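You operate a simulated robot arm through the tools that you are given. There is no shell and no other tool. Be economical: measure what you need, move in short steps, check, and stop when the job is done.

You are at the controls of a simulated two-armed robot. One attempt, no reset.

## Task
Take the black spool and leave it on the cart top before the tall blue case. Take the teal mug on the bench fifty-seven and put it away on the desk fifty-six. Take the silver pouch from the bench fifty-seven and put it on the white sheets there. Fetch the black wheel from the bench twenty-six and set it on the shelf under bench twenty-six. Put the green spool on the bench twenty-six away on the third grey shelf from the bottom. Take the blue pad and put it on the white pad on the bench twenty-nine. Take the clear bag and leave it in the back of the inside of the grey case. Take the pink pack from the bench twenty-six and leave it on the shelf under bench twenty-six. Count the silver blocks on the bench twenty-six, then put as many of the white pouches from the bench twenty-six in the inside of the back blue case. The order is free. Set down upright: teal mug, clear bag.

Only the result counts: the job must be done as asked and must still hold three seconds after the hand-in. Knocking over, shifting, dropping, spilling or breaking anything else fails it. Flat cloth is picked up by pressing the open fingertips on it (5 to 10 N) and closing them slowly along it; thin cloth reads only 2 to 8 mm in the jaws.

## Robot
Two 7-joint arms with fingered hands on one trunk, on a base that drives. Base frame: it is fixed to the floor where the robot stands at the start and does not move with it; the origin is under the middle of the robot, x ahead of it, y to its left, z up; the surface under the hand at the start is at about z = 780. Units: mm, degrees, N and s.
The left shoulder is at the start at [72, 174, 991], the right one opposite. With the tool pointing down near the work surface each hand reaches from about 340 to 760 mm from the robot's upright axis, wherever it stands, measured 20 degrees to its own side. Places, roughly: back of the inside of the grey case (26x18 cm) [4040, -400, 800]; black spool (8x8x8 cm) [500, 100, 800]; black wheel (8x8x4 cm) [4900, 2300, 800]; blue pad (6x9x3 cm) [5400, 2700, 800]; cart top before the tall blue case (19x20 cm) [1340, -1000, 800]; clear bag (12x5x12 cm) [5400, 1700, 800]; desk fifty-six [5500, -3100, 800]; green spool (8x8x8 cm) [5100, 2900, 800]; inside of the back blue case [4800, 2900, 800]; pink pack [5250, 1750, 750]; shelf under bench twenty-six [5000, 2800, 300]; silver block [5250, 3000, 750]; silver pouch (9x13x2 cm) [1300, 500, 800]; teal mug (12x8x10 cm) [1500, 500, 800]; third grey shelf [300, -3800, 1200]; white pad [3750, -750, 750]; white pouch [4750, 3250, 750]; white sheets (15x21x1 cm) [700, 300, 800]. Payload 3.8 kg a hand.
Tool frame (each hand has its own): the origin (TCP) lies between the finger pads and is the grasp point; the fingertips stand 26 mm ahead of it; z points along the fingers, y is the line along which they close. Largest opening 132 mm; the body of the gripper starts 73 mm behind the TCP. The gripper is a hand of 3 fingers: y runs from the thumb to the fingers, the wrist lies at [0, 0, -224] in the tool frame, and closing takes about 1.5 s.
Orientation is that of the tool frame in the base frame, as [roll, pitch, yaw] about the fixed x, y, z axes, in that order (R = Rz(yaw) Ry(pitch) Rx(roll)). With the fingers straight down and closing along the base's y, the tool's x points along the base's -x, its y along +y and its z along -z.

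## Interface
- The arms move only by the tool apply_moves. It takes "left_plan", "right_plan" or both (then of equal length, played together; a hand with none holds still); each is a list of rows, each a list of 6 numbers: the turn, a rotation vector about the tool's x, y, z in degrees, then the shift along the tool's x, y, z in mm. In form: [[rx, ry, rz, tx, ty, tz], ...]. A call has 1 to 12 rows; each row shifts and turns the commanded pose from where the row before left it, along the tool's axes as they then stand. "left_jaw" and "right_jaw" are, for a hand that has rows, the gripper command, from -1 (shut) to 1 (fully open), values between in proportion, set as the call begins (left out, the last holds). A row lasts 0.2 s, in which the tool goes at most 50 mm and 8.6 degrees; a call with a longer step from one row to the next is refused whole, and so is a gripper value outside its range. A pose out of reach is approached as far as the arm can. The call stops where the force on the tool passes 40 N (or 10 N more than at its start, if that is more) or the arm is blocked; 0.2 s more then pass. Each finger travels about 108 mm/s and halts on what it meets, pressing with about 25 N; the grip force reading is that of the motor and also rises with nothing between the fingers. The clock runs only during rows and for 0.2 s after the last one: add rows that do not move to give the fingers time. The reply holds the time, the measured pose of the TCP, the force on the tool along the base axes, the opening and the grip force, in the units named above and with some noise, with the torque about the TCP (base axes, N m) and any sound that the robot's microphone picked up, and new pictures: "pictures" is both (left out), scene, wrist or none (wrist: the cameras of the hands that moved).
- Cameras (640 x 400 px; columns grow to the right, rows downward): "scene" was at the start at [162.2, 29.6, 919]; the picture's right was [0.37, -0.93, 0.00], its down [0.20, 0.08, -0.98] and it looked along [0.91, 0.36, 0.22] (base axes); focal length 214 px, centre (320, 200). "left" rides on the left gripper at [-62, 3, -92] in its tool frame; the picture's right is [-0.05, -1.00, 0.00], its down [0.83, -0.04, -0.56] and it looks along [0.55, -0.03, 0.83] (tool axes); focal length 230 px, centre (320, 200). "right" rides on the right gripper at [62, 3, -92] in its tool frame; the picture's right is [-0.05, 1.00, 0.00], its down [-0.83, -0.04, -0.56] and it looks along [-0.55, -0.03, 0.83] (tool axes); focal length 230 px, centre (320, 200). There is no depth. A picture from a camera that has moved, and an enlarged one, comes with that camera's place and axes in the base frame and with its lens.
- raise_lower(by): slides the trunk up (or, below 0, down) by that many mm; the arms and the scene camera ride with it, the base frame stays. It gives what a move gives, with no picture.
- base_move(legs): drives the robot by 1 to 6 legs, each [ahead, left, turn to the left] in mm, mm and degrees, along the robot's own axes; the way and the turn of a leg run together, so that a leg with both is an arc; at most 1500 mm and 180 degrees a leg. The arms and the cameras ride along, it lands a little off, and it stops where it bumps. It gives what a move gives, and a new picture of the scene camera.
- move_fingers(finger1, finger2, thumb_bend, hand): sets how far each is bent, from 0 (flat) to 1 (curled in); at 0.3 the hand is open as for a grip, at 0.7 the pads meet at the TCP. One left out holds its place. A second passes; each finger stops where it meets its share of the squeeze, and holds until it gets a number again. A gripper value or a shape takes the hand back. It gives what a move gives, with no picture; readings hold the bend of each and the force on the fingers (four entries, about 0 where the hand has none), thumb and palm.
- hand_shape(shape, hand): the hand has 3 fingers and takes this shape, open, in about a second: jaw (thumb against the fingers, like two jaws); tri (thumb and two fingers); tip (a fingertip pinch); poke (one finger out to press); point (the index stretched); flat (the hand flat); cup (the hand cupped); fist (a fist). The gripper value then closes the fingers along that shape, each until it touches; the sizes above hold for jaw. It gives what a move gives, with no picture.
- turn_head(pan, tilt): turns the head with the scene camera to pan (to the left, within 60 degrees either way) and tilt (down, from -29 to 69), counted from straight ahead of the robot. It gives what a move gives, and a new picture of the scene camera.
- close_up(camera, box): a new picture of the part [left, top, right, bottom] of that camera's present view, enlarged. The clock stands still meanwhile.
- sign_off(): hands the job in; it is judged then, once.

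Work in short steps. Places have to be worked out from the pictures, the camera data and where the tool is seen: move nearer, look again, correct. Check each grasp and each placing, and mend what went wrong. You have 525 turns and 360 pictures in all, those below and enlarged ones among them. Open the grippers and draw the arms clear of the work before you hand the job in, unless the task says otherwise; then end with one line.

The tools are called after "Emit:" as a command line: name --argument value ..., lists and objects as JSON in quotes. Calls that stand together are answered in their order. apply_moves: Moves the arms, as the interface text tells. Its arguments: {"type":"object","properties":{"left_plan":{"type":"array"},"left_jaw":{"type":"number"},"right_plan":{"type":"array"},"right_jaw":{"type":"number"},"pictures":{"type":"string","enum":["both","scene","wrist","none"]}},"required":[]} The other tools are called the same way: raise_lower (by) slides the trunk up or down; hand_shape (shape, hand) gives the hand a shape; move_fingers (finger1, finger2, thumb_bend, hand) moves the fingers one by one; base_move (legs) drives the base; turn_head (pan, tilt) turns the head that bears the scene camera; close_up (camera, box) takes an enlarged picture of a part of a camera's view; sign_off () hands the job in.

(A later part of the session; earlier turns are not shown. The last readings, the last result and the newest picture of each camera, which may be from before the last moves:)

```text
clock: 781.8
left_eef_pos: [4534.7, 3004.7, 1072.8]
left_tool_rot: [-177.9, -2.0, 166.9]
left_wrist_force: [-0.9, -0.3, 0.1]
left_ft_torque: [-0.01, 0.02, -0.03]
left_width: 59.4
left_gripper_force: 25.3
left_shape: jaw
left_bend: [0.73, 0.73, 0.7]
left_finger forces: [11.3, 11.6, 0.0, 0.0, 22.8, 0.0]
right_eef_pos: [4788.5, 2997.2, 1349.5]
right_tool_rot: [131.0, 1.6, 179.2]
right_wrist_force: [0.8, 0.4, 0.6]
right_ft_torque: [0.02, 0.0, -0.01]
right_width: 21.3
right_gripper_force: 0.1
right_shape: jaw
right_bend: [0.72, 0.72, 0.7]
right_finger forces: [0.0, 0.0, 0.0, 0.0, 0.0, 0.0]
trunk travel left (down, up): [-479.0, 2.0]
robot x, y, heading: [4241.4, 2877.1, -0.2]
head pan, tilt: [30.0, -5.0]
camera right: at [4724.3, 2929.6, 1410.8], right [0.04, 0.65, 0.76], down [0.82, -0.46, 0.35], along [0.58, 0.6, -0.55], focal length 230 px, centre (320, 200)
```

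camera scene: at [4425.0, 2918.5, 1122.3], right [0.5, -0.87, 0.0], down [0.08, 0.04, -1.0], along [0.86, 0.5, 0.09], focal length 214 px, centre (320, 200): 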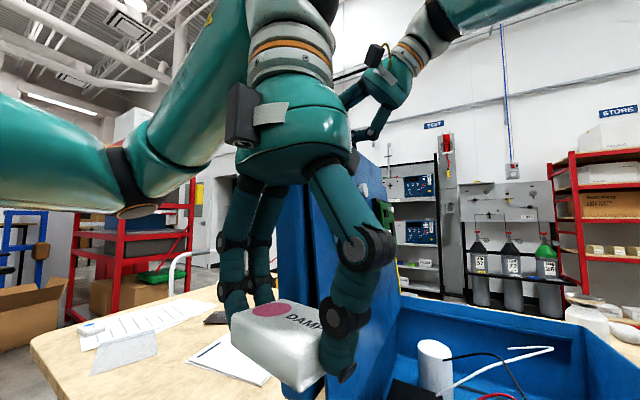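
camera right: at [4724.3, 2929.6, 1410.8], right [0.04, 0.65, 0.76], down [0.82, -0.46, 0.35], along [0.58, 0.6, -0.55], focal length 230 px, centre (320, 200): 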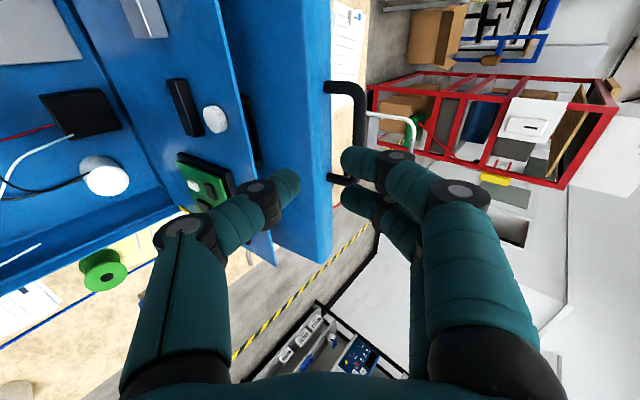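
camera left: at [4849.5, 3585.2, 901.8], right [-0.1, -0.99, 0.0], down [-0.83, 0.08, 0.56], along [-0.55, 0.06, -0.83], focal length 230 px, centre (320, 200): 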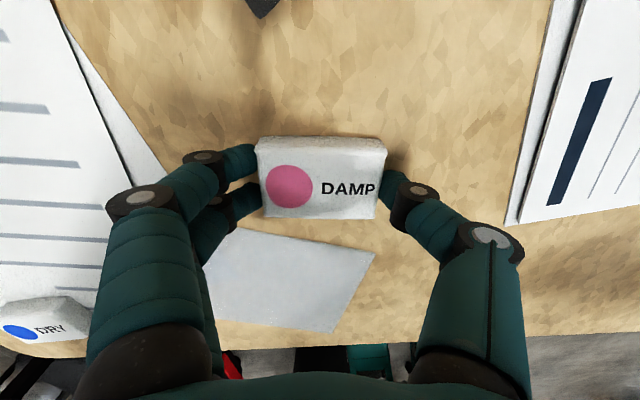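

The lid stays open. Now the pouches: I shift the base right by 245 mm, bring the right hand to a neutral pose, without pictures.

Emit:
base_move --legs '[[-20, -245, 0]]'

Emit:
apply_moves --right_plan '[[0, 0, 0, 18, -41.5, 3], [0, 0, 0, 18, -41.5, 3], [0, 0, 0, 18, -41.5, 3], [0, 0, 0, 18, -41.5, 3], [0, 0, 0, 18, -41.5, 3], [8, 0, 0, 18, -20, 0], [8, 0, 0, 0, 0, 0], [8, 0, 0, 0, 0, 0], [8, 0, 0, 0, 0, 0], [8, 0, 0, 0, 0, 0], [8, 0, 0, 0, 0, 0]]' --pictures "none"

Emit:
turn_head --pan 25 --tilt 25

```text
clock: 784.5
left_eef_pos: [4514.8, 2764.0, 1070.4]
left_tool_rot: [-177.8, -2.1, 167.1]
left_wrist_force: [-0.3, 0.8, 0.4]
left_ft_torque: [-0.01, 0.0, 0.0]
left_width: 59.6
left_gripper_force: 24.8
left_shape: jaw
left_bend: [0.73, 0.73, 0.7]
left_finger forces: [11.2, 11.6, 0.0, 0.0, 22.8, 0.1]
right_eef_pos: [4767.4, 2757.3, 1349.7]
right_tool_rot: [131.0, 1.5, 179.3]
right_wrist_force: [-0.5, -0.6, 0.3]
right_ft_torque: [0.0, -0.01, 0.01]
right_width: 21.1
right_gripper_force: 0.1
right_shape: jaw
right_bend: [0.72, 0.72, 0.7]
right_finger forces: [0.0, 0.0, 0.0, 0.0, 0.0, 0.1]
trunk travel left (down, up): [-479.0, 2.0]
robot x, y, heading: [4219.7, 2633.4, -0.0]
head pan, tilt: [30.0, -5.0]
camera scene: at [4405.3, 2677.3, 1121.9], right [0.5, -0.87, 0.0], down [0.08, 0.04, -1.0], along [0.86, 0.5, 0.09], focal length 214 px, centre (320, 200)
```

scene: 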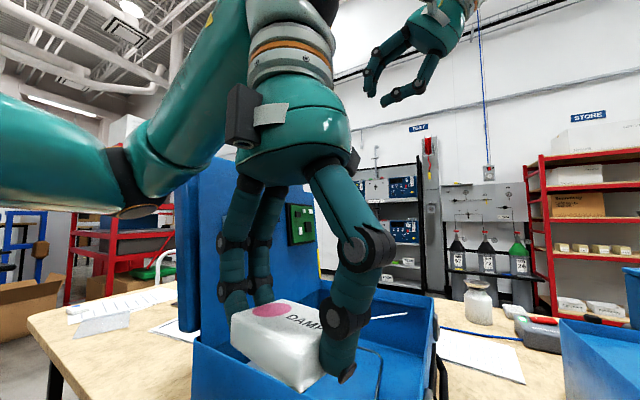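

```text
clock: 786.9
left_eef_pos: [4515.1, 2766.0, 1069.6]
left_tool_rot: [-177.9, -2.0, 167.1]
left_wrist_force: [-0.1, 0.6, -0.6]
left_ft_torque: [-0.03, 0.03, 0.01]
left_width: 59.7
left_gripper_force: 25.1
left_shape: jaw
left_bend: [0.73, 0.73, 0.7]
left_finger forces: [11.3, 11.6, 0.1, 0.0, 22.8, 0.1]
right_eef_pos: [4663.8, 2621.0, 1165.8]
right_tool_rot: [179.2, 1.6, 179.4]
right_wrist_force: [0.8, 0.2, 0.5]
right_ft_torque: [-0.02, 0.0, -0.01]
right_width: 21.3
right_gripper_force: 0.0
right_shape: jaw
right_bend: [0.72, 0.72, 0.7]
right_finger forces: [0.0, 0.1, 0.1, 0.0, 0.0, 0.1]
trunk travel left (down, up): [-479.0, 2.0]
robot x, y, heading: [4217.5, 2635.4, -0.0]
head pan, tilt: [30.0, -5.0]
```

```text
clock: 787.9
left_eef_pos: [4515.5, 2764.4, 1071.2]
left_tool_rot: [-178.0, -2.0, 167.1]
left_wrist_force: [-0.6, -0.6, -0.5]
left_ft_torque: [0.01, 0.01, -0.01]
left_width: 59.4
left_gripper_force: 25.0
left_shape: jaw
left_bend: [0.73, 0.73, 0.7]
left_finger forces: [11.3, 11.6, 0.1, 0.0, 22.8, 0.0]
right_eef_pos: [4664.8, 2620.3, 1166.3]
right_tool_rot: [178.9, 1.6, 179.3]
right_wrist_force: [0.1, 0.3, 0.1]
right_ft_torque: [0.01, -0.03, 0.01]
right_width: 20.7
right_gripper_force: 0.0
right_shape: jaw
right_bend: [0.72, 0.72, 0.7]
right_finger forces: [0.0, 0.1, 0.0, 0.0, 0.0, 0.0]
trunk travel left (down, up): [-479.0, 2.0]
robot x, y, heading: [4220.4, 2634.9, 0.1]
head pan, tilt: [25.0, 25.0]
camera scene: at [4413.0, 2672.6, 1073.9], right [0.42, -0.91, 0.0], down [-0.38, -0.18, -0.91], along [0.82, 0.38, -0.42], focal length 214 px, centre (320, 200)
```

scene: 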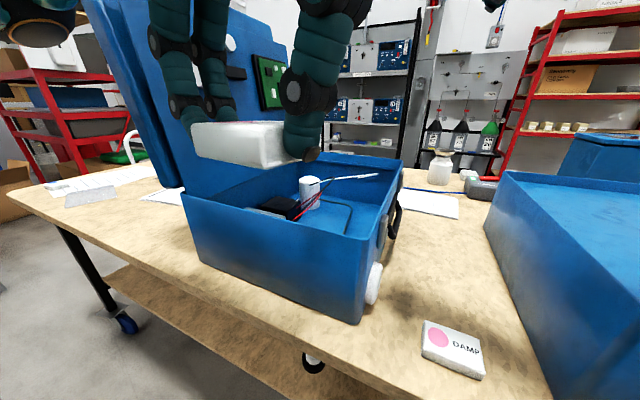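

The case is open and unmoved. I bring the left pouch over its free −y part at (4735, 2800) and lower.

Emit:
apply_moves --left_plan '[[0, 0, 0, -41, 17, 0], [0, 0, 0, -41, 17, 0], [0, 0, 0, -41, 17, 0], [0, 0, 0, -41, 17, 0], [0, 0, 0, -42, 17, 0], [0, 0, 0, 0, 0, 45], [0, 0, 0, 0, 0, 45], [0, 0, 0, 0, 0, 30]]' --pictures "scene"

```text
clock: 789.6
left_eef_pos: [4728.8, 2799.2, 940.7]
left_tool_rot: [-177.9, -2.1, 167.1]
left_wrist_force: [-0.2, -0.1, 0.1]
left_ft_torque: [0.0, 0.04, 0.01]
left_width: 59.3
left_gripper_force: 24.9
left_shape: jaw
left_bend: [0.73, 0.73, 0.7]
left_finger forces: [11.2, 11.4, 0.0, 0.1, 22.5, 0.0]
right_eef_pos: [4664.7, 2620.8, 1165.5]
right_tool_rot: [179.0, 1.4, 179.4]
right_wrist_force: [0.0, 0.4, -0.5]
right_ft_torque: [-0.01, 0.01, 0.0]
right_width: 21.2
right_gripper_force: 0.0
right_shape: jaw
right_bend: [0.72, 0.72, 0.7]
right_finger forces: [0.0, 0.0, 0.0, 0.0, 0.0, 0.0]
trunk travel left (down, up): [-479.0, 2.0]
robot x, y, heading: [4221.6, 2635.9, -0.2]
head pan, tilt: [25.0, 25.0]
camera scene: at [4413.2, 2672.5, 1073.7], right [0.42, -0.91, 0.0], down [-0.38, -0.18, -0.91], along [0.82, 0.38, -0.42], focal length 214 px, centre (320, 200)
```

scene: 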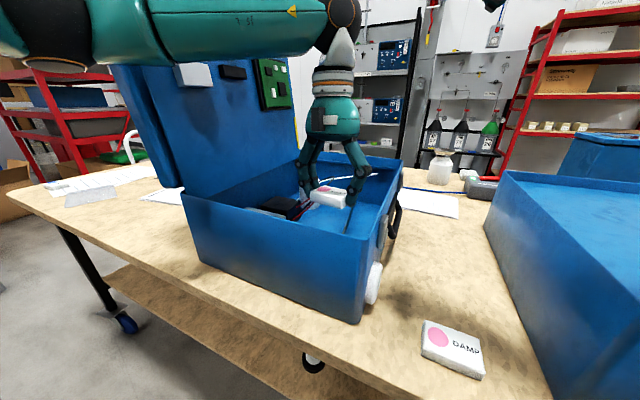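

Good; lower to the floor.

Emit:
apply_moves --left_plan '[[0, 0, 0, 0, 0, 40], [0, 0, 0, 0, 0, 40], [0, 0, 0, 0, 0, 20], [0, 0, 0, 0, 0, 8], [0, 0, 0, 0, 0, 8], [0, 0, 0, 0, 0, 5]]' --pictures "none"

```text
clock: 791.0
left_eef_pos: [4726.3, 2795.4, 818.6]
left_tool_rot: [-177.9, -2.1, 167.2]
left_wrist_force: [0.0, 0.5, 0.2]
left_ft_torque: [-0.03, 0.03, -0.02]
left_width: 59.2
left_gripper_force: 24.6
left_shape: jaw
left_bend: [0.73, 0.73, 0.7]
left_finger forces: [11.2, 11.5, 0.0, 0.0, 22.5, 0.0]
right_eef_pos: [4664.3, 2621.9, 1165.7]
right_tool_rot: [179.0, 1.5, 179.4]
right_wrist_force: [0.2, -0.7, 0.1]
right_ft_torque: [0.05, 0.02, 0.0]
right_width: 21.2
right_gripper_force: 0.1
right_shape: jaw
right_bend: [0.72, 0.72, 0.7]
right_finger forces: [0.0, 0.0, 0.0, 0.0, 0.0, 0.1]
trunk travel left (down, up): [-479.0, 2.0]
robot x, y, heading: [4224.3, 2632.4, 0.2]
head pan, tilt: [25.0, 25.0]
```

No contact yet at 818; a little lower, then open narrowly and rise.

Emit:
apply_moves --left_plan '[[0, 0, 0, 0, 0, 5], [0, 0, 0, 0, 0, 4], [0, 0, 0, 0, 0, 0]]' --pictures "none"

Emit:
apply_moves --left_plan '[[0, 0, 0, 0, 0, 0], [0, 0, 0, 0, 0, 0], [0, 0, 0, 0, 0, 0], [0, 0, 0, 0, 0, -30], [0, 0, 0, 0, 0, -40], [0, 0, 0, 0, 0, -45], [0, 0, 0, 0, 0, -45], [0, 0, 0, 0, 0, -45]]' --left_jaw 0.35 --pictures "wrist"

```text
clock: 791.9
left_eef_pos: [4724.7, 2794.0, 813.3]
left_tool_rot: [-177.9, -1.9, 167.0]
left_wrist_force: [-1.6, 0.0, 10.6]
left_ft_torque: [0.32, -0.12, 0.03]
left_width: 59.0
left_gripper_force: 25.4
left_shape: jaw
left_bend: [0.74, 0.74, 0.7]
left_finger forces: [13.4, 12.6, 0.0, 0.0, 26.7, 0.0]
right_eef_pos: [4663.2, 2621.1, 1166.7]
right_tool_rot: [179.0, 1.8, 179.4]
right_wrist_force: [-0.4, -0.2, -0.5]
right_ft_torque: [-0.01, -0.01, 0.02]
right_width: 21.2
right_gripper_force: 0.0
right_shape: jaw
right_bend: [0.72, 0.72, 0.7]
right_finger forces: [0.0, 0.1, 0.1, 0.1, 0.0, 0.0]
trunk travel left (down, up): [-479.0, 2.0]
robot x, y, heading: [4221.7, 2632.7, 0.2]
head pan, tilt: [25.0, 25.0]
```

```text
clock: 793.6
left_eef_pos: [4734.1, 2802.6, 1015.0]
left_tool_rot: [-178.0, -2.1, 167.1]
left_wrist_force: [0.0, 0.3, 0.5]
left_ft_torque: [0.0, 0.0, 0.01]
left_width: 88.6
left_gripper_force: 0.1
left_shape: jaw
left_bend: [0.69, 0.69, 0.66]
left_finger forces: [0.0, 0.0, 0.0, 0.0, 0.0, 0.0]
right_eef_pos: [4664.0, 2620.4, 1164.9]
right_tool_rot: [179.0, 1.6, 179.5]
right_wrist_force: [0.0, 0.2, 0.3]
right_ft_torque: [0.0, 0.0, 0.02]
right_width: 21.3
right_gripper_force: 0.0
right_shape: jaw
right_bend: [0.72, 0.72, 0.7]
right_finger forces: [0.0, 0.1, 0.1, 0.1, 0.0, 0.0]
trunk travel left (down, up): [-479.0, 2.0]
robot x, y, heading: [4221.3, 2636.1, 0.0]
head pan, tilt: [25.0, 25.0]
camera left: at [4799.0, 2794.0, 1105.1], right [-0.17, -0.98, 0.03], down [-0.79, 0.16, 0.59], along [-0.58, 0.07, -0.81], focal length 230 px, centre (320, 200)
```

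left: 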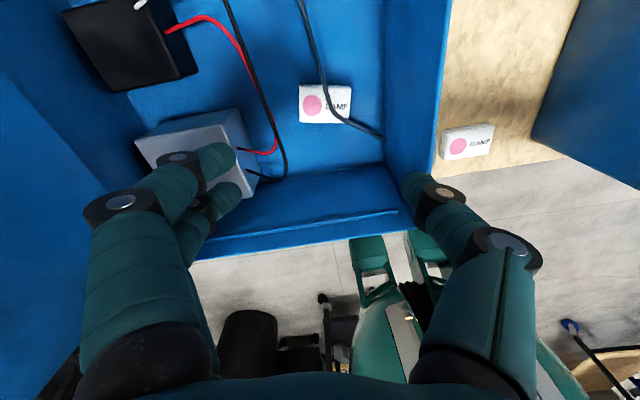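

First pouch inside. I pull the left hand back, and lower the right hand onto the second pouch (same pose as when I set it down).

Emit:
apply_moves --left_plan '[[0, 0, 0, 0, 0, -45], [0, 0, 0, 40, -9, -10], [0, 0, 0, 40, -9, 0], [0, 0, 0, 40, -9, 0], [0, 0, 0, 40, -9, 0], [0, 0, 0, 40, -9, 0]]' --right_plan '[[1, 1.6, 0, 31, -26, 0], [0, 0, 0, 0, 0, 45], [0, 0, 0, 0, 0, 45], [0, 0, 0, 0, 0, 45], [0, 0, 0, 0, 0, 45], [0, 0, 0, 0, 0, 30]]' --right_jaw 0.4 --pictures "wrist"

```text
clock: 795.0
left_eef_pos: [4530.5, 2802.1, 1077.0]
left_tool_rot: [-178.0, -2.1, 167.1]
left_wrist_force: [0.2, 1.0, -0.2]
left_ft_torque: [-0.03, 0.0, 0.0]
left_width: 88.9
left_gripper_force: 0.1
left_shape: jaw
left_bend: [0.69, 0.69, 0.66]
left_finger forces: [0.0, 0.0, 0.0, 0.1, 0.1, 0.1]
right_eef_pos: [4633.2, 2595.1, 954.4]
right_tool_rot: [179.8, 0.0, 179.4]
right_wrist_force: [-0.5, 0.3, -0.6]
right_ft_torque: [0.0, 0.02, 0.0]
right_width: 91.8
right_gripper_force: 0.0
right_shape: jaw
right_bend: [0.68, 0.68, 0.64]
right_finger forces: [0.1, 0.0, 0.0, 0.1, 0.1, 0.0]
trunk travel left (down, up): [-479.0, 2.0]
robot x, y, heading: [4220.8, 2632.9, 0.3]
head pan, tilt: [25.0, 25.0]
camera right: at [4571.1, 2598.1, 1046.2], right [0.06, 1.0, 0.0], down [0.83, -0.05, 0.56], along [0.55, -0.03, -0.83], focal length 230 px, centre (320, 200)
camera left: at [4594.0, 2794.3, 1167.2], right [-0.17, -0.98, 0.03], down [-0.79, 0.16, 0.59], along [-0.58, 0.07, -0.81], focal length 230 px, centre (320, 200)
```

right: 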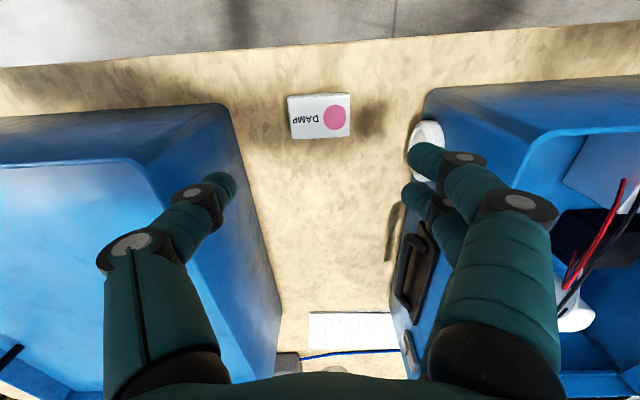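
left: 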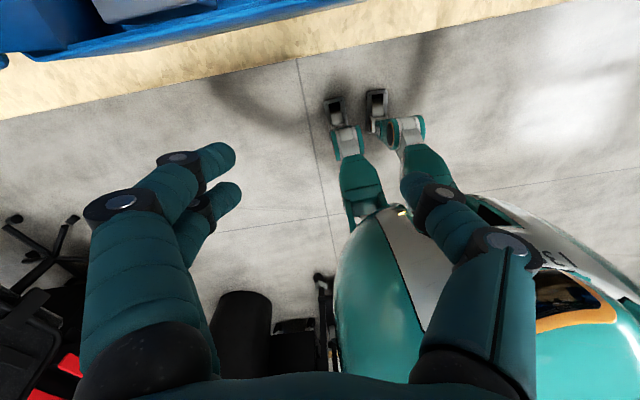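

Aligned; lower and grip.

Emit:
apply_moves --right_plan '[[0, 0, 0, 0, 0, 45], [0, 0, 0, 0, 0, 45], [0, 0, 0, 0, 0, 40], [0, 0, 0, 0, 0, 13], [0, 0, 0, 0, 0, 0]]' --pictures "none"

Emit:
apply_moves --right_plan '[[0, 0, 0, 0, 0, 0], [0, 0, 0, 0, 0, 0], [0, 0, 0, 0, 0, 0], [0, 0, 0, 0, 0, 0], [0, 0, 0, 0, 0, 0]]' --right_jaw -1 --pictures "none"

Emit:
apply_moves --right_plan '[[0, 0, 0, 0, 0, -30], [0, 0, 0, 0, 0, -45], [0, 0, 0, 0, 0, -45], [0, 0, 0, 0, 0, -45], [0, 0, 0, 0, 0, -45], [0, 0, 0, 0, 0, -20]]' --pictures "none"

```text
clock: 796.2
left_eef_pos: [4530.4, 2802.2, 1077.2]
left_tool_rot: [-177.9, -2.1, 167.1]
left_wrist_force: [-0.7, 0.4, 0.3]
left_ft_torque: [0.02, 0.03, -0.01]
left_width: 88.8
left_gripper_force: 0.0
left_shape: jaw
left_bend: [0.69, 0.69, 0.66]
left_finger forces: [0.1, 0.1, 0.0, 0.1, 0.0, 0.0]
right_eef_pos: [4633.9, 2595.3, 810.1]
right_tool_rot: [-180.0, 0.0, 179.5]
right_wrist_force: [-0.3, -0.1, 0.4]
right_ft_torque: [-0.02, 0.01, 0.0]
right_width: 91.9
right_gripper_force: 0.1
right_shape: jaw
right_bend: [0.68, 0.68, 0.64]
right_finger forces: [0.0, 0.1, 0.0, 0.0, 0.1, 0.0]
trunk travel left (down, up): [-479.0, 2.0]
robot x, y, heading: [4219.7, 2634.4, -0.1]
head pan, tilt: [25.0, 25.0]
```

```text
clock: 797.5
left_eef_pos: [4531.3, 2803.7, 1077.9]
left_tool_rot: [-177.9, -2.1, 167.0]
left_wrist_force: [0.0, 0.8, -0.4]
left_ft_torque: [0.0, -0.02, -0.02]
left_width: 88.8
left_gripper_force: 0.1
left_shape: jaw
left_bend: [0.69, 0.69, 0.66]
left_finger forces: [0.0, 0.0, 0.0, 0.0, 0.0, 0.0]
right_eef_pos: [4633.7, 2595.5, 809.7]
right_tool_rot: [-180.0, 0.1, 179.5]
right_wrist_force: [-0.9, 0.1, 0.2]
right_ft_torque: [0.03, 0.01, 0.04]
right_width: 60.0
right_gripper_force: 25.5
right_shape: jaw
right_bend: [0.73, 0.73, 0.7]
right_finger forces: [11.3, 11.3, 0.1, 0.0, 22.7, 0.0]
trunk travel left (down, up): [-479.0, 2.0]
robot x, y, heading: [4221.2, 2634.5, 0.1]
head pan, tilt: [25.0, 25.0]
```

```text
clock: 798.9
left_eef_pos: [4530.9, 2802.6, 1078.6]
left_tool_rot: [-177.9, -2.1, 167.1]
left_wrist_force: [-0.7, 0.1, 1.0]
left_ft_torque: [0.02, 0.03, 0.0]
left_width: 88.8
left_gripper_force: 0.1
left_shape: jaw
left_bend: [0.69, 0.69, 0.66]
left_finger forces: [0.1, 0.0, 0.1, 0.1, 0.0, 0.1]
right_eef_pos: [4633.5, 2597.1, 1043.0]
right_tool_rot: [180.0, 0.0, 179.3]
right_wrist_force: [0.2, -0.5, 0.4]
right_ft_torque: [0.0, 0.02, 0.0]
right_width: 59.7
right_gripper_force: 24.5
right_shape: jaw
right_bend: [0.73, 0.73, 0.7]
right_finger forces: [11.3, 11.3, 0.0, 0.0, 22.6, 0.1]
trunk travel left (down, up): [-479.0, 2.0]
robot x, y, heading: [4221.4, 2633.9, 0.2]
head pan, tilt: [25.0, 25.0]
```

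Second pouch gripped. I shift the base left 200 mm, extend over the case behind the first pouch, and lower.

Emit:
base_move --legs '[[0, 198, 0]]'

Emit:
apply_moves --right_plan '[[0, 0, 0, -42, 0, 0], [0, 0, 0, -42, 0, 0], [0, 0, 0, -42, 0, 0], [0, 0, 0, -42, 0, 0], [0, 0, 0, 0, 0, 45], [0, 0, 0, 0, 0, 45]]' --pictures "wrist"

```text
clock: 801.2
left_eef_pos: [4531.5, 3003.3, 1078.9]
left_tool_rot: [-177.9, -2.1, 167.0]
left_wrist_force: [-0.5, -0.5, 0.2]
left_ft_torque: [0.03, 0.04, 0.03]
left_width: 88.5
left_gripper_force: 0.0
left_shape: jaw
left_bend: [0.69, 0.69, 0.66]
left_finger forces: [0.0, 0.0, 0.1, 0.0, 0.1, 0.1]
right_eef_pos: [4633.2, 2799.5, 1041.1]
right_tool_rot: [179.9, 0.0, 179.4]
right_wrist_force: [0.7, -0.4, 0.5]
right_ft_torque: [-0.01, 0.0, 0.03]
right_width: 59.8
right_gripper_force: 24.9
right_shape: jaw
right_bend: [0.73, 0.73, 0.7]
right_finger forces: [11.3, 11.2, 0.0, 0.0, 22.6, 0.1]
trunk travel left (down, up): [-479.0, 2.0]
robot x, y, heading: [4223.7, 2838.0, -0.2]
head pan, tilt: [25.0, 25.0]
camera scene: at [4413.1, 2873.7, 1073.8], right [0.42, -0.91, 0.0], down [-0.38, -0.18, -0.91], along [0.82, 0.38, -0.42], focal length 214 px, centre (320, 200)
```

scene: 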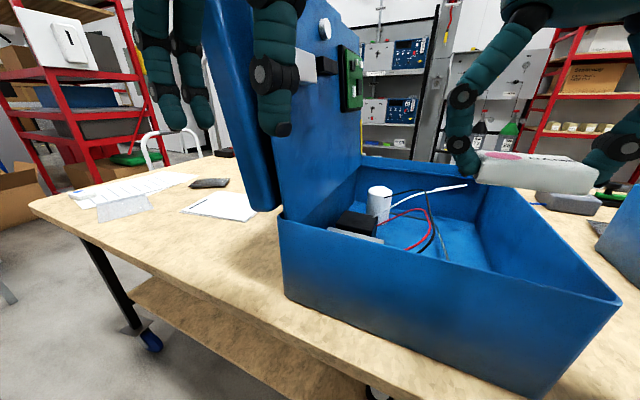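

```text
clock: 802.6
left_eef_pos: [4530.5, 3003.9, 1078.6]
left_tool_rot: [-177.9, -2.1, 167.0]
left_wrist_force: [-0.2, -0.2, 0.0]
left_ft_torque: [0.03, -0.01, 0.0]
left_width: 88.8
left_gripper_force: 0.1
left_shape: jaw
left_bend: [0.69, 0.69, 0.66]
left_finger forces: [0.1, 0.0, 0.1, 0.1, 0.1, 0.1]
right_eef_pos: [4800.3, 2797.7, 949.9]
right_tool_rot: [179.9, -0.1, 179.6]
right_wrist_force: [-0.3, 0.7, -0.5]
right_ft_torque: [0.03, 0.01, 0.03]
right_width: 59.7
right_gripper_force: 25.5
right_shape: jaw
right_bend: [0.73, 0.73, 0.7]
right_finger forces: [11.4, 11.4, 0.0, 0.0, 22.6, 0.0]
trunk travel left (down, up): [-479.0, 2.0]
robot x, y, heading: [4223.1, 2834.8, -0.4]
head pan, tilt: [25.0, 25.0]
camera right: at [4737.8, 2800.8, 1041.3], right [0.06, 1.0, 0.0], down [0.83, -0.05, 0.55], along [0.55, -0.03, -0.83], focal length 230 px, centre (320, 200)
```

right: 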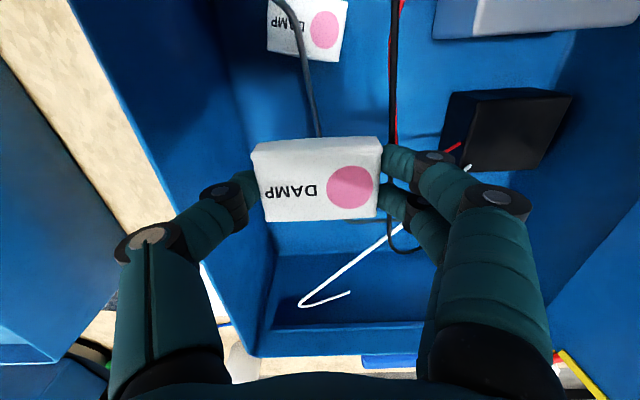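

Over the floor beside the first pouch. Lower and release.

Emit:
apply_moves --right_plan '[[0, 0, 0, 0, -6, 40], [0, 0, 0, 0, 0, 40], [0, 0, 0, 0, 0, 35], [0, 0, 0, 0, 0, 10], [0, 0, 0, 0, 0, 8], [0, 0, 0, 0, 0, 5]]' --pictures "none"

```text
clock: 804.0
left_eef_pos: [4529.9, 3003.5, 1078.0]
left_tool_rot: [-178.0, -2.0, 166.9]
left_wrist_force: [0.1, -0.4, 0.4]
left_ft_torque: [-0.01, -0.01, 0.03]
left_width: 88.8
left_gripper_force: 0.1
left_shape: jaw
left_bend: [0.69, 0.69, 0.66]
left_finger forces: [0.0, 0.0, 0.1, 0.1, 0.1, 0.0]
right_eef_pos: [4800.5, 2789.5, 814.5]
right_tool_rot: [180.0, 0.1, 179.5]
right_wrist_force: [-0.9, 0.5, 0.9]
right_ft_torque: [-0.03, -0.01, 0.02]
right_width: 59.7
right_gripper_force: 24.3
right_shape: jaw
right_bend: [0.73, 0.73, 0.7]
right_finger forces: [11.5, 11.5, 0.1, 0.1, 23.0, 0.0]
trunk travel left (down, up): [-479.0, 2.0]
robot x, y, heading: [4224.7, 2833.9, -0.0]
head pan, tilt: [25.0, 25.0]
```

Emit:
apply_moves --right_plan '[[0, 0, 0, 0, 0, 2], [0, 0, 0, 0, 0, 0], [0, 0, 0, 0, 0, 0], [0, 0, 0, 0, 0, 0], [0, 0, 0, 0, 0, -30], [0, 0, 0, 0, 0, -40], [0, 0, 0, 0, 0, -45], [0, 0, 0, 0, 0, -45], [0, 0, 0, 0, 0, -45], [0, 0, 0, 0, 0, -45]]' --right_jaw 0.3 --pictures "wrist"

```text
clock: 806.2
left_eef_pos: [4530.9, 3003.5, 1079.3]
left_tool_rot: [-177.9, -2.0, 167.0]
left_wrist_force: [-0.3, 0.0, 1.4]
left_ft_torque: [-0.01, 0.01, 0.0]
left_width: 89.0
left_gripper_force: 0.0
left_shape: jaw
left_bend: [0.69, 0.69, 0.66]
left_finger forces: [0.0, 0.0, 0.0, 0.0, 0.0, 0.0]
right_eef_pos: [4799.1, 2789.7, 1061.9]
right_tool_rot: [-180.0, 0.0, 179.4]
right_wrist_force: [-0.2, 0.5, 0.6]
right_ft_torque: [-0.01, -0.03, -0.01]
right_width: 85.4
right_gripper_force: 0.0
right_shape: jaw
right_bend: [0.7, 0.7, 0.68]
right_finger forces: [0.1, 0.0, 0.0, 0.0, 0.0, 0.0]
trunk travel left (down, up): [-479.0, 2.0]
robot x, y, heading: [4222.5, 2833.1, -0.0]
head pan, tilt: [25.0, 25.0]
camera right: at [4737.5, 2792.9, 1153.4], right [0.06, 1.0, 0.0], down [0.83, -0.05, 0.55], along [0.55, -0.03, -0.83], focal length 230 px, centre (320, 200)
```

right: 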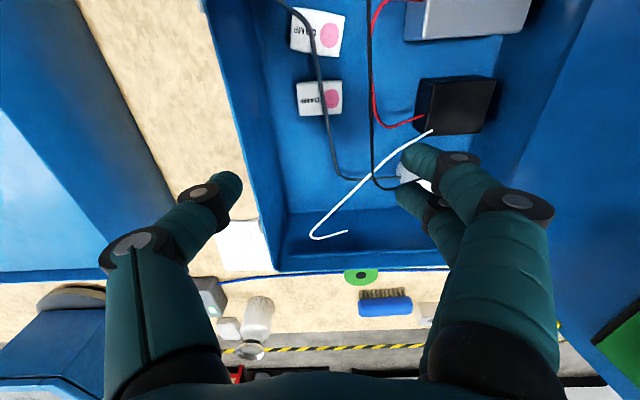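

Both pouches are in the back blue case. Now I restore the middle case's lid: move the base right 550 mm and take the right hand to the −y side of that case, tilted as before.

Emit:
base_move --legs '[[0, -550, 0]]'

Emit:
apply_moves --right_plan '[[0, 0, 0, -10, -45, -20], [0, 0, 0, -10, -45, 0], [0, 0, 0, 0, -45, 0], [0, 0, 0, 0, -40, 0], [-8, 0, 0, 0, 0, 0], [-8, 0, 0, 0, 0, 0], [-8, 0, 0, 0, 0, 0], [-8, 0, 0, 0, 0, 0], [-8, 0, 0, 0, 0, 0], [-8, 0, 0, 0, 0, 0], [-8, 0, 0, 0, 0, 0]]' --right_jaw 0 --pictures "wrist"

```text
clock: 811.6
left_eef_pos: [4530.3, 2446.6, 1077.3]
left_tool_rot: [-177.9, -2.1, 166.9]
left_wrist_force: [-1.2, -0.7, -0.7]
left_ft_torque: [-0.02, -0.02, -0.02]
left_width: 88.6
left_gripper_force: 0.2
left_shape: jaw
left_bend: [0.69, 0.69, 0.66]
left_finger forces: [0.1, 0.0, 0.0, 0.0, 0.0, 0.0]
right_eef_pos: [4798.4, 2233.0, 1061.0]
right_tool_rot: [179.9, -0.2, 179.2]
right_wrist_force: [0.9, 0.9, 0.0]
right_ft_torque: [0.0, -0.01, 0.0]
right_width: 85.3
right_gripper_force: 0.0
right_shape: jaw
right_bend: [0.7, 0.7, 0.68]
right_finger forces: [0.0, 0.0, 0.1, 0.0, 0.0, 0.0]
trunk travel left (down, up): [-479.0, 2.0]
robot x, y, heading: [4220.3, 2277.2, 0.1]
head pan, tilt: [25.0, 25.0]
camera scene: at [4412.4, 2317.0, 1073.8], right [0.42, -0.91, 0.0], down [-0.38, -0.18, -0.91], along [0.82, 0.38, -0.42], focal length 214 px, centre (320, 200)
```

scene: 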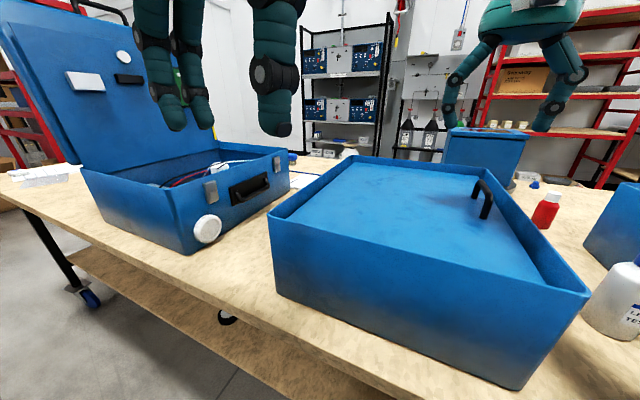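

```text
refused: row 1 steps farther than a row can; nothing moved
```

The middle case's lid lies inset in the box with its bail handle standing up: easy to grip from above. Zoom on it.

Emit:
close_up --camera "scene" --box '[420, 140, 580, 260]'

Emit:
apply_moves --right_plan '[[0, 0, 0, -10, -25, -20], [0, 0, 0, 0, -25, 0], [0, 0, 0, 0, -20, 0]]' --right_jaw 0 --pictures "wrist"

```text
3.33 times, centred on (500, 200) of scene
camera zoom: at [4412.4, 2317.0, 1073.8], right [0.42, -0.91, 0.0], down [-0.38, -0.18, -0.91], along [0.82, 0.38, -0.42], focal length 715 px, centre (-280, 200)
```

zoom: 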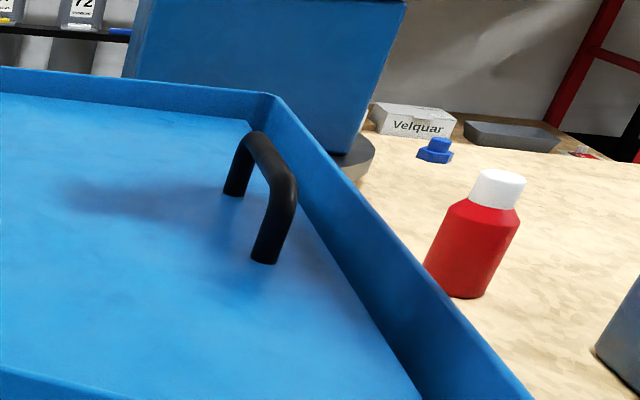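

```text
clock: 812.4
left_eef_pos: [4530.3, 2446.5, 1077.3]
left_tool_rot: [-177.9, -2.1, 166.9]
left_wrist_force: [-0.2, 0.0, -0.2]
left_ft_torque: [0.06, 0.01, 0.02]
left_width: 89.1
left_gripper_force: 0.2
left_shape: jaw
left_bend: [0.69, 0.69, 0.66]
left_finger forces: [0.0, 0.1, 0.0, 0.1, 0.0, 0.0]
right_eef_pos: [4807.9, 2162.7, 1079.3]
right_tool_rot: [180.0, -0.1, 179.3]
right_wrist_force: [0.2, 0.5, 0.6]
right_ft_torque: [0.03, -0.01, 0.03]
right_width: 66.7
right_gripper_force: 0.0
right_shape: jaw
right_bend: [0.73, 0.73, 0.7]
right_finger forces: [0.1, 0.1, 0.1, 0.1, 0.0, 0.0]
trunk travel left (down, up): [-479.0, 2.0]
robot x, y, heading: [4221.2, 2281.8, 0.0]
head pan, tilt: [25.0, 25.0]
camera right: at [4745.4, 2165.0, 1171.4], right [0.06, 1.0, 0.0], down [0.83, -0.05, 0.55], along [0.55, -0.03, -0.83], focal length 230 px, centre (320, 200)
```

right: 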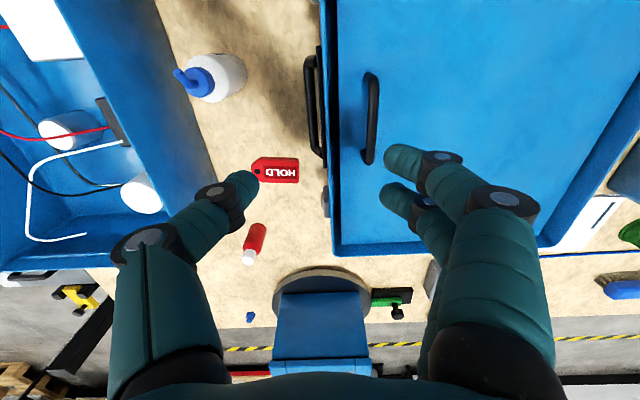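

Handle bar: x 4768..4852, y≈2212, z≈940. I straddle it from above and grip.

Emit:
apply_moves --right_plan '[[0, 0, 0, -2, 25, 20], [0, 0, 0, 0, 24, 20], [0, 0, 0, 0, 0, 40], [0, 0, 0, 0, 0, 40], [0, 0, 0, 0, 0, 12], [0, 0, 0, 0, 0, 0]]' --pictures "wrist"

```text
clock: 813.8
left_eef_pos: [4530.4, 2445.7, 1079.7]
left_tool_rot: [-177.9, -1.8, 166.9]
left_wrist_force: [0.4, -0.3, -0.1]
left_ft_torque: [0.02, 0.0, 0.0]
left_width: 88.8
left_gripper_force: 0.0
left_shape: jaw
left_bend: [0.69, 0.69, 0.66]
left_finger forces: [0.0, 0.0, 0.0, 0.1, 0.0, 0.0]
right_eef_pos: [4811.0, 2211.3, 952.6]
right_tool_rot: [180.0, 0.5, 179.4]
right_wrist_force: [-0.3, -1.3, 19.7]
right_ft_torque: [-0.85, 0.04, 0.0]
right_width: 66.6
right_gripper_force: 0.0
right_shape: jaw
right_bend: [0.73, 0.73, 0.71]
right_finger forces: [0.0, 0.0, 0.1, 0.0, 19.6, 0.0]
trunk travel left (down, up): [-479.0, 2.0]
robot x, y, heading: [4221.1, 2279.6, -0.3]
head pan, tilt: [25.0, 25.0]
camera right: at [4748.3, 2214.1, 1043.6], right [0.06, 1.0, 0.0], down [0.83, -0.05, 0.56], along [0.56, -0.04, -0.83], focal length 230 px, centre (320, 200)
```

right: 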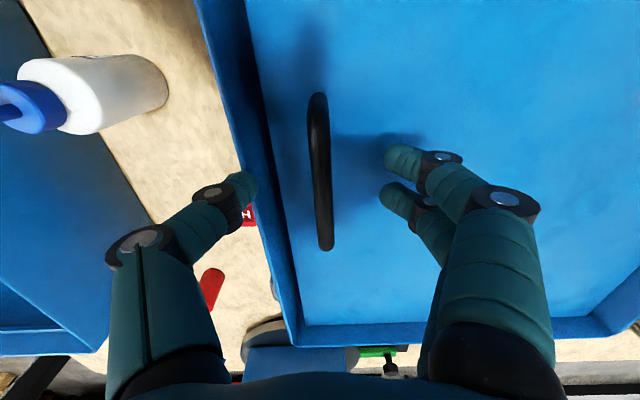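

The thumb rests on the box rim; I lift, narrow to 40 mm, and lower again, then grip.

Emit:
apply_moves --right_plan '[[0, 0, 0, 0, 2, -12], [0, 0, 0, 0, 0, 0], [0, 0, 0, 0, 0, 0], [0, 0, 0, 0, 0, 12], [0, 0, 0, 0, 0, 8]]' --right_jaw -0.4 --pictures "none"

Emit:
apply_moves --right_plan '[[0, 0, 0, 0, 0, 0], [0, 0, 0, 0, 0, 0], [0, 0, 0, 0, 0, 0]]' --right_jaw -1 --pictures "wrist"

```text
clock: 815.1
left_eef_pos: [4529.2, 2445.3, 1078.6]
left_tool_rot: [-178.0, -1.8, 166.8]
left_wrist_force: [-0.5, -0.8, 0.2]
left_ft_torque: [0.0, -0.03, 0.02]
left_width: 88.9
left_gripper_force: 0.0
left_shape: jaw
left_bend: [0.69, 0.69, 0.66]
left_finger forces: [0.1, 0.1, 0.0, 0.0, 0.0, 0.0]
right_eef_pos: [4812.6, 2210.4, 952.4]
right_tool_rot: [-179.8, 0.9, 179.3]
right_wrist_force: [-10.4, -8.8, 29.3]
right_ft_torque: [-1.41, 0.24, -0.37]
right_width: 49.6
right_gripper_force: 0.2
right_shape: jaw
right_bend: [0.73, 0.73, 0.7]
right_finger forces: [0.0, 0.0, 0.0, 0.1, 38.8, 0.1]
trunk travel left (down, up): [-479.0, 2.0]
robot x, y, heading: [4215.8, 2282.8, -0.1]
head pan, tilt: [25.0, 25.0]
stopped in row 5 (right hand): the force on the tool passed its limit at 41 N (the readings are from after the stop); the commanded pose is now the measured one
```

```text
clock: 815.9
left_eef_pos: [4527.9, 2446.4, 1079.0]
left_tool_rot: [-177.9, -1.8, 167.0]
left_wrist_force: [0.5, -0.4, 0.0]
left_ft_torque: [-0.03, 0.0, 0.03]
left_width: 89.1
left_gripper_force: 0.1
left_shape: jaw
left_bend: [0.69, 0.69, 0.66]
left_finger forces: [0.0, 0.0, 0.0, 0.1, 0.0, 0.0]
right_eef_pos: [4812.5, 2214.9, 951.8]
right_tool_rot: [-179.9, 1.0, 179.5]
right_wrist_force: [-4.8, -0.5, 33.9]
right_ft_torque: [-2.09, 0.15, -0.09]
right_width: 25.9
right_gripper_force: 25.3
right_shape: jaw
right_bend: [0.63, 0.63, 0.7]
right_finger forces: [9.2, 9.5, 0.1, 0.0, 58.6, 0.0]
trunk travel left (down, up): [-479.0, 2.0]
robot x, y, heading: [4218.8, 2279.0, -0.0]
head pan, tilt: [25.0, 25.0]
camera right: at [4748.1, 2217.8, 1042.0], right [0.06, 1.0, 0.0], down [0.82, -0.05, 0.57], along [0.57, -0.03, -0.82], focal length 230 px, centre (320, 200)
```

right: 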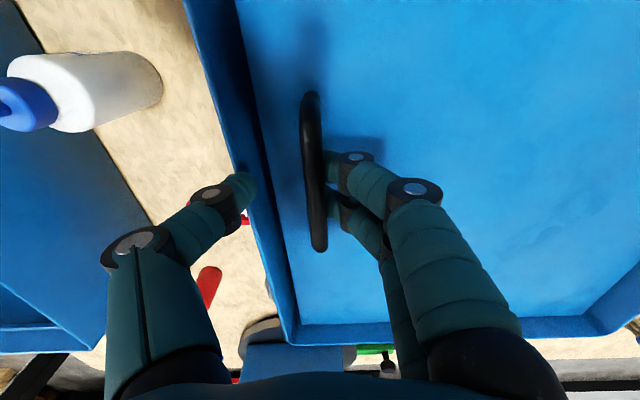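

The thumb sits on the rim. I raise 40 mm, set the opening to ~26 mm, and go down again inside the rim.

Emit:
apply_moves --right_plan '[[0, 0, 0, 0, 0, -20], [0, 0, 0, 0, 0, -25], [0, 0, 0, 0, 0, 0], [0, 0, 0, 0, 0, 0], [0, 0, 0, 0, 0, 0]]' --right_jaw -0.6 --pictures "none"

Emit:
apply_moves --right_plan '[[0, 0, 0, 0, 0, 20], [0, 0, 0, 0, 0, 20], [0, 0, 0, 0, 0, 10]]' --pictures "wrist"

```text
clock: 817.1
left_eef_pos: [4530.4, 2446.5, 1077.3]
left_tool_rot: [-178.0, -2.2, 166.9]
left_wrist_force: [0.7, -0.9, 0.1]
left_ft_torque: [-0.01, 0.02, 0.04]
left_width: 88.8
left_gripper_force: 0.1
left_shape: jaw
left_bend: [0.69, 0.69, 0.66]
left_finger forces: [0.0, 0.1, 0.0, 0.1, 0.0, 0.1]
right_eef_pos: [4813.1, 2214.4, 990.9]
right_tool_rot: [180.0, 0.5, 179.4]
right_wrist_force: [0.7, 0.2, 1.3]
right_ft_torque: [0.02, 0.01, -0.01]
right_width: 26.1
right_gripper_force: 0.0
right_shape: jaw
right_bend: [0.73, 0.73, 0.7]
right_finger forces: [0.1, 0.0, 0.0, 0.0, 0.1, 0.0]
trunk travel left (down, up): [-479.0, 2.0]
robot x, y, heading: [4220.6, 2280.1, -0.2]
head pan, tilt: [25.0, 25.0]
```

```text
clock: 817.9
left_eef_pos: [4530.6, 2446.3, 1078.0]
left_tool_rot: [-177.8, -2.1, 167.0]
left_wrist_force: [0.5, 0.3, 0.1]
left_ft_torque: [0.0, 0.02, 0.0]
left_width: 88.9
left_gripper_force: 0.0
left_shape: jaw
left_bend: [0.69, 0.69, 0.66]
left_finger forces: [0.0, 0.1, 0.0, 0.1, 0.0, 0.1]
right_eef_pos: [4813.3, 2213.0, 940.3]
right_tool_rot: [-180.0, 0.5, 179.4]
right_wrist_force: [-0.9, 0.2, -0.1]
right_ft_torque: [-0.01, -0.04, 0.01]
right_width: 26.3
right_gripper_force: 0.0
right_shape: jaw
right_bend: [0.73, 0.73, 0.7]
right_finger forces: [0.0, 0.0, 0.0, 0.0, 0.1, 0.0]
trunk travel left (down, up): [-479.0, 2.0]
robot x, y, heading: [4221.9, 2275.8, -0.3]
head pan, tilt: [25.0, 25.0]
camera right: at [4750.5, 2216.0, 1032.1], right [0.06, 1.0, 0.0], down [0.83, -0.05, 0.56], along [0.56, -0.04, -0.83], focal length 230 px, centre (320, 200)
```

right: 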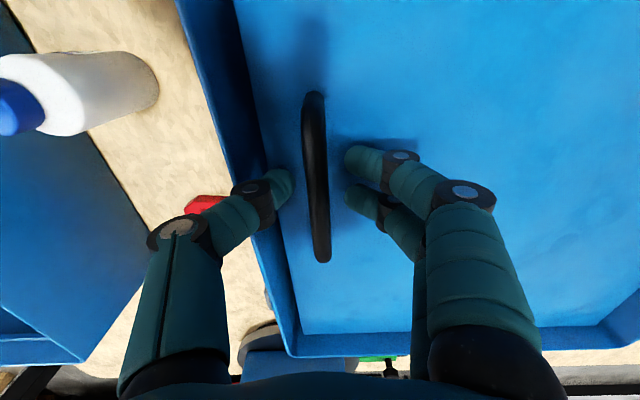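

Straddled. I lower 6 mm more, close, and begin the arc (hinge ≈240 mm toward +y).

Emit:
apply_moves --right_plan '[[0, 0, 0, 0, 0, 6], [0, 0, 0, 0, 0, 0]]' --pictures "none"

Emit:
apply_moves --right_plan '[[0, 0, 0, 0, 0, 0], [0, 0, 0, 0, 0, 0], [0, 0, 0, 0, 0, 0]]' --right_jaw -1 --pictures "none"

Emit:
apply_moves --right_plan '[[0, 0, 0, 0, 3.5, -16.3], [0, 0, 0, 0, 3.7, -16.4], [0, 0, 0, 0, 5.8, -15.6], [0, 0, 0, 0, 5.8, -15.7]]' --pictures "scene"

```text
clock: 818.5
left_eef_pos: [4530.4, 2446.2, 1078.8]
left_tool_rot: [-177.9, -1.9, 166.9]
left_wrist_force: [0.0, 0.4, -0.1]
left_ft_torque: [0.02, -0.05, 0.04]
left_width: 88.5
left_gripper_force: 0.1
left_shape: jaw
left_bend: [0.69, 0.69, 0.66]
left_finger forces: [0.0, 0.0, 0.0, 0.0, 0.0, 0.0]
right_eef_pos: [4813.2, 2213.1, 937.3]
right_tool_rot: [180.0, 0.8, 179.4]
right_wrist_force: [0.1, -0.2, 12.0]
right_ft_torque: [-0.09, 0.06, 0.02]
right_width: 27.4
right_gripper_force: 0.0
right_shape: jaw
right_bend: [0.73, 0.73, 0.7]
right_finger forces: [3.8, 1.5, 0.0, 0.0, 6.8, 0.1]
trunk travel left (down, up): [-479.0, 2.0]
robot x, y, heading: [4221.9, 2277.8, -0.3]
head pan, tilt: [25.0, 25.0]
```

```text
clock: 819.3
left_eef_pos: [4530.7, 2446.4, 1078.6]
left_tool_rot: [-177.9, -1.9, 166.8]
left_wrist_force: [0.5, 0.9, 0.1]
left_ft_torque: [-0.01, 0.03, 0.03]
left_width: 89.0
left_gripper_force: 0.0
left_shape: jaw
left_bend: [0.69, 0.69, 0.66]
left_finger forces: [0.0, 0.0, 0.0, 0.0, 0.0, 0.0]
right_eef_pos: [4813.1, 2214.0, 934.9]
right_tool_rot: [-180.0, 0.5, 179.4]
right_wrist_force: [-0.6, 2.0, 5.5]
right_ft_torque: [0.05, 0.01, 0.05]
right_width: 0.1
right_gripper_force: 24.8
right_shape: jaw
right_bend: [0.72, 0.71, 0.74]
right_finger forces: [0.0, 0.1, 0.1, 0.1, 0.5, 0.0]
trunk travel left (down, up): [-479.0, 2.0]
robot x, y, heading: [4220.5, 2279.7, 0.1]
head pan, tilt: [25.0, 25.0]
```

```text
clock: 820.3
left_eef_pos: [4529.8, 2445.0, 1077.8]
left_tool_rot: [-178.0, -2.0, 167.0]
left_wrist_force: [0.1, 0.3, -0.5]
left_ft_torque: [0.01, 0.03, 0.0]
left_width: 89.1
left_gripper_force: 0.0
left_shape: jaw
left_bend: [0.69, 0.69, 0.66]
left_finger forces: [0.0, 0.0, 0.0, 0.0, 0.0, 0.1]
right_eef_pos: [4812.7, 2229.5, 1001.5]
right_tool_rot: [-179.8, 0.5, 179.2]
right_wrist_force: [-0.8, -7.9, -0.7]
right_ft_torque: [-0.03, 0.02, -0.05]
right_width: 0.0
right_gripper_force: 25.0
right_shape: jaw
right_bend: [0.71, 0.71, 0.73]
right_finger forces: [0.0, 0.0, 0.0, 0.0, 1.4, 0.0]
trunk travel left (down, up): [-479.0, 2.0]
robot x, y, heading: [4220.9, 2278.3, -0.1]
head pan, tilt: [25.0, 25.0]
camera scene: at [4412.1, 2316.2, 1074.0], right [0.42, -0.91, 0.0], down [-0.38, -0.18, -0.91], along [0.82, 0.38, -0.42], focal length 214 px, centre (320, 200)
```

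scene: 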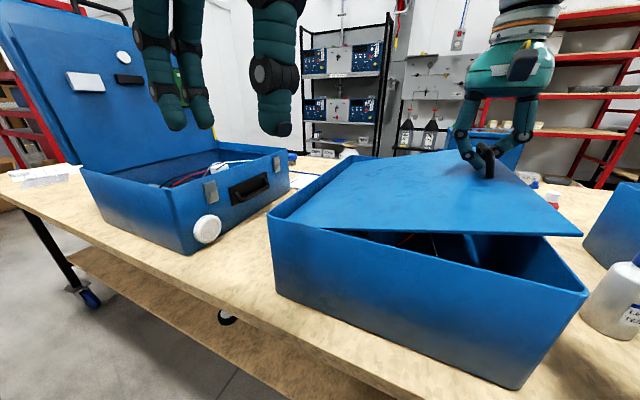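

The fingers closed under the bar, a positive hook, and the lid rises. Continue with a small correction.

Emit:
apply_moves --right_plan '[[0, 0, 0, 0, 2.6, -15.5], [0, 0, 0, 0, 2.7, -15.6], [0, 0, 0, 0, 7.9, -14.8], [0, 0, 0, 0, 7.9, -14.8], [0, 0, 0, 0, 9.8, -13.5], [0, 0, 0, 0, 9.8, -13.6]]' --pictures "none"

```text
clock: 821.7
left_eef_pos: [4530.3, 2448.3, 1078.8]
left_tool_rot: [-177.9, -2.1, 166.9]
left_wrist_force: [1.1, -0.8, 0.3]
left_ft_torque: [-0.02, -0.01, 0.0]
left_width: 88.8
left_gripper_force: 0.0
left_shape: jaw
left_bend: [0.69, 0.69, 0.66]
left_finger forces: [0.0, 0.0, 0.0, 0.1, 0.0, 0.0]
right_eef_pos: [4813.7, 2274.4, 1088.7]
right_tool_rot: [-179.9, 0.3, 179.4]
right_wrist_force: [-3.0, 1.2, -4.4]
right_ft_torque: [-0.03, 0.04, 0.03]
right_width: 0.1
right_gripper_force: 25.5
right_shape: jaw
right_bend: [0.71, 0.71, 0.73]
right_finger forces: [0.1, 0.0, 0.1, 0.0, 0.0, 0.0]
trunk travel left (down, up): [-479.0, 2.0]
robot x, y, heading: [4218.4, 2283.3, -0.3]
head pan, tilt: [25.0, 25.0]
```

Forces are small. Go on.

Emit:
apply_moves --right_plan '[[0, 0, 0, 0, 11.6, -12], [0, 0, 0, 0, 11.7, -12.1], [0, 0, 0, 0, 13.2, -10.3], [0, 0, 0, 0, 13.2, -10.3], [0, 0, 0, 0, 14.5, -8.3], [0, 0, 0, 0, 14.5, -8.4]]' --pictures "none"

```text
clock: 823.1
left_eef_pos: [4534.4, 2448.5, 1077.2]
left_tool_rot: [-177.8, -2.4, 166.9]
left_wrist_force: [-0.5, 0.1, 0.2]
left_ft_torque: [0.03, 0.01, 0.0]
left_width: 88.9
left_gripper_force: 0.0
left_shape: jaw
left_bend: [0.69, 0.69, 0.66]
left_finger forces: [0.1, 0.0, 0.0, 0.0, 0.0, 0.0]
right_eef_pos: [4795.1, 2314.8, 1128.7]
right_tool_rot: [-179.9, 0.5, 179.3]
right_wrist_force: [17.1, 11.0, -17.7]
right_ft_torque: [-0.13, -0.07, -0.16]
right_width: 0.0
right_gripper_force: 24.9
right_shape: jaw
right_bend: [0.7, 0.7, 0.73]
right_finger forces: [14.9, 15.3, 0.1, 0.0, 0.0, 0.0]
right hand out of reach, approached as far as the arm can: row 2, 3, 4, 5, 6
trunk travel left (down, up): [-479.0, 2.0]
robot x, y, heading: [4218.0, 2280.4, 0.1]
head pan, tilt: [25.0, 25.0]
```

The arm is at its height limit; I tilt the hand 32° as before to regain reach, then continue.

Emit:
apply_moves --right_plan '[[-8, 0, 0, 0, 0, 0], [-8, 0, 0, 0, 0, 0], [-8, 0, 0, 0, 0, 0], [-8, 0, 0, 0, 0, 0]]' --pictures "scene"

```text
clock: 824.1
left_eef_pos: [4533.3, 2447.0, 1076.6]
left_tool_rot: [-177.9, -2.3, 166.9]
left_wrist_force: [-0.5, 0.5, -0.4]
left_ft_torque: [0.0, 0.0, 0.02]
left_width: 88.7
left_gripper_force: 0.0
left_shape: jaw
left_bend: [0.69, 0.69, 0.66]
left_finger forces: [0.1, 0.1, 0.1, 0.1, 0.0, 0.1]
right_eef_pos: [4792.7, 2309.3, 1127.0]
right_tool_rot: [148.4, 0.2, 179.1]
right_wrist_force: [11.1, 2.5, -21.5]
right_ft_torque: [-2.38, -0.05, 0.34]
right_width: 0.3
right_gripper_force: 24.8
right_shape: jaw
right_bend: [0.66, 0.65, 0.69]
right_finger forces: [18.7, 18.9, 0.1, 0.1, 82.9, 0.0]
trunk travel left (down, up): [-479.0, 2.0]
robot x, y, heading: [4221.5, 2281.6, -0.4]
head pan, tilt: [25.0, 25.0]
camera scene: at [4415.2, 2317.0, 1073.1], right [0.42, -0.91, 0.0], down [-0.39, -0.18, -0.91], along [0.82, 0.38, -0.43], focal length 214 px, centre (320, 200)
```

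scene: 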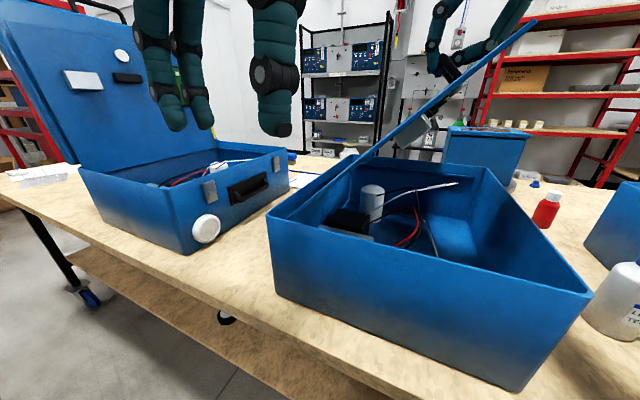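

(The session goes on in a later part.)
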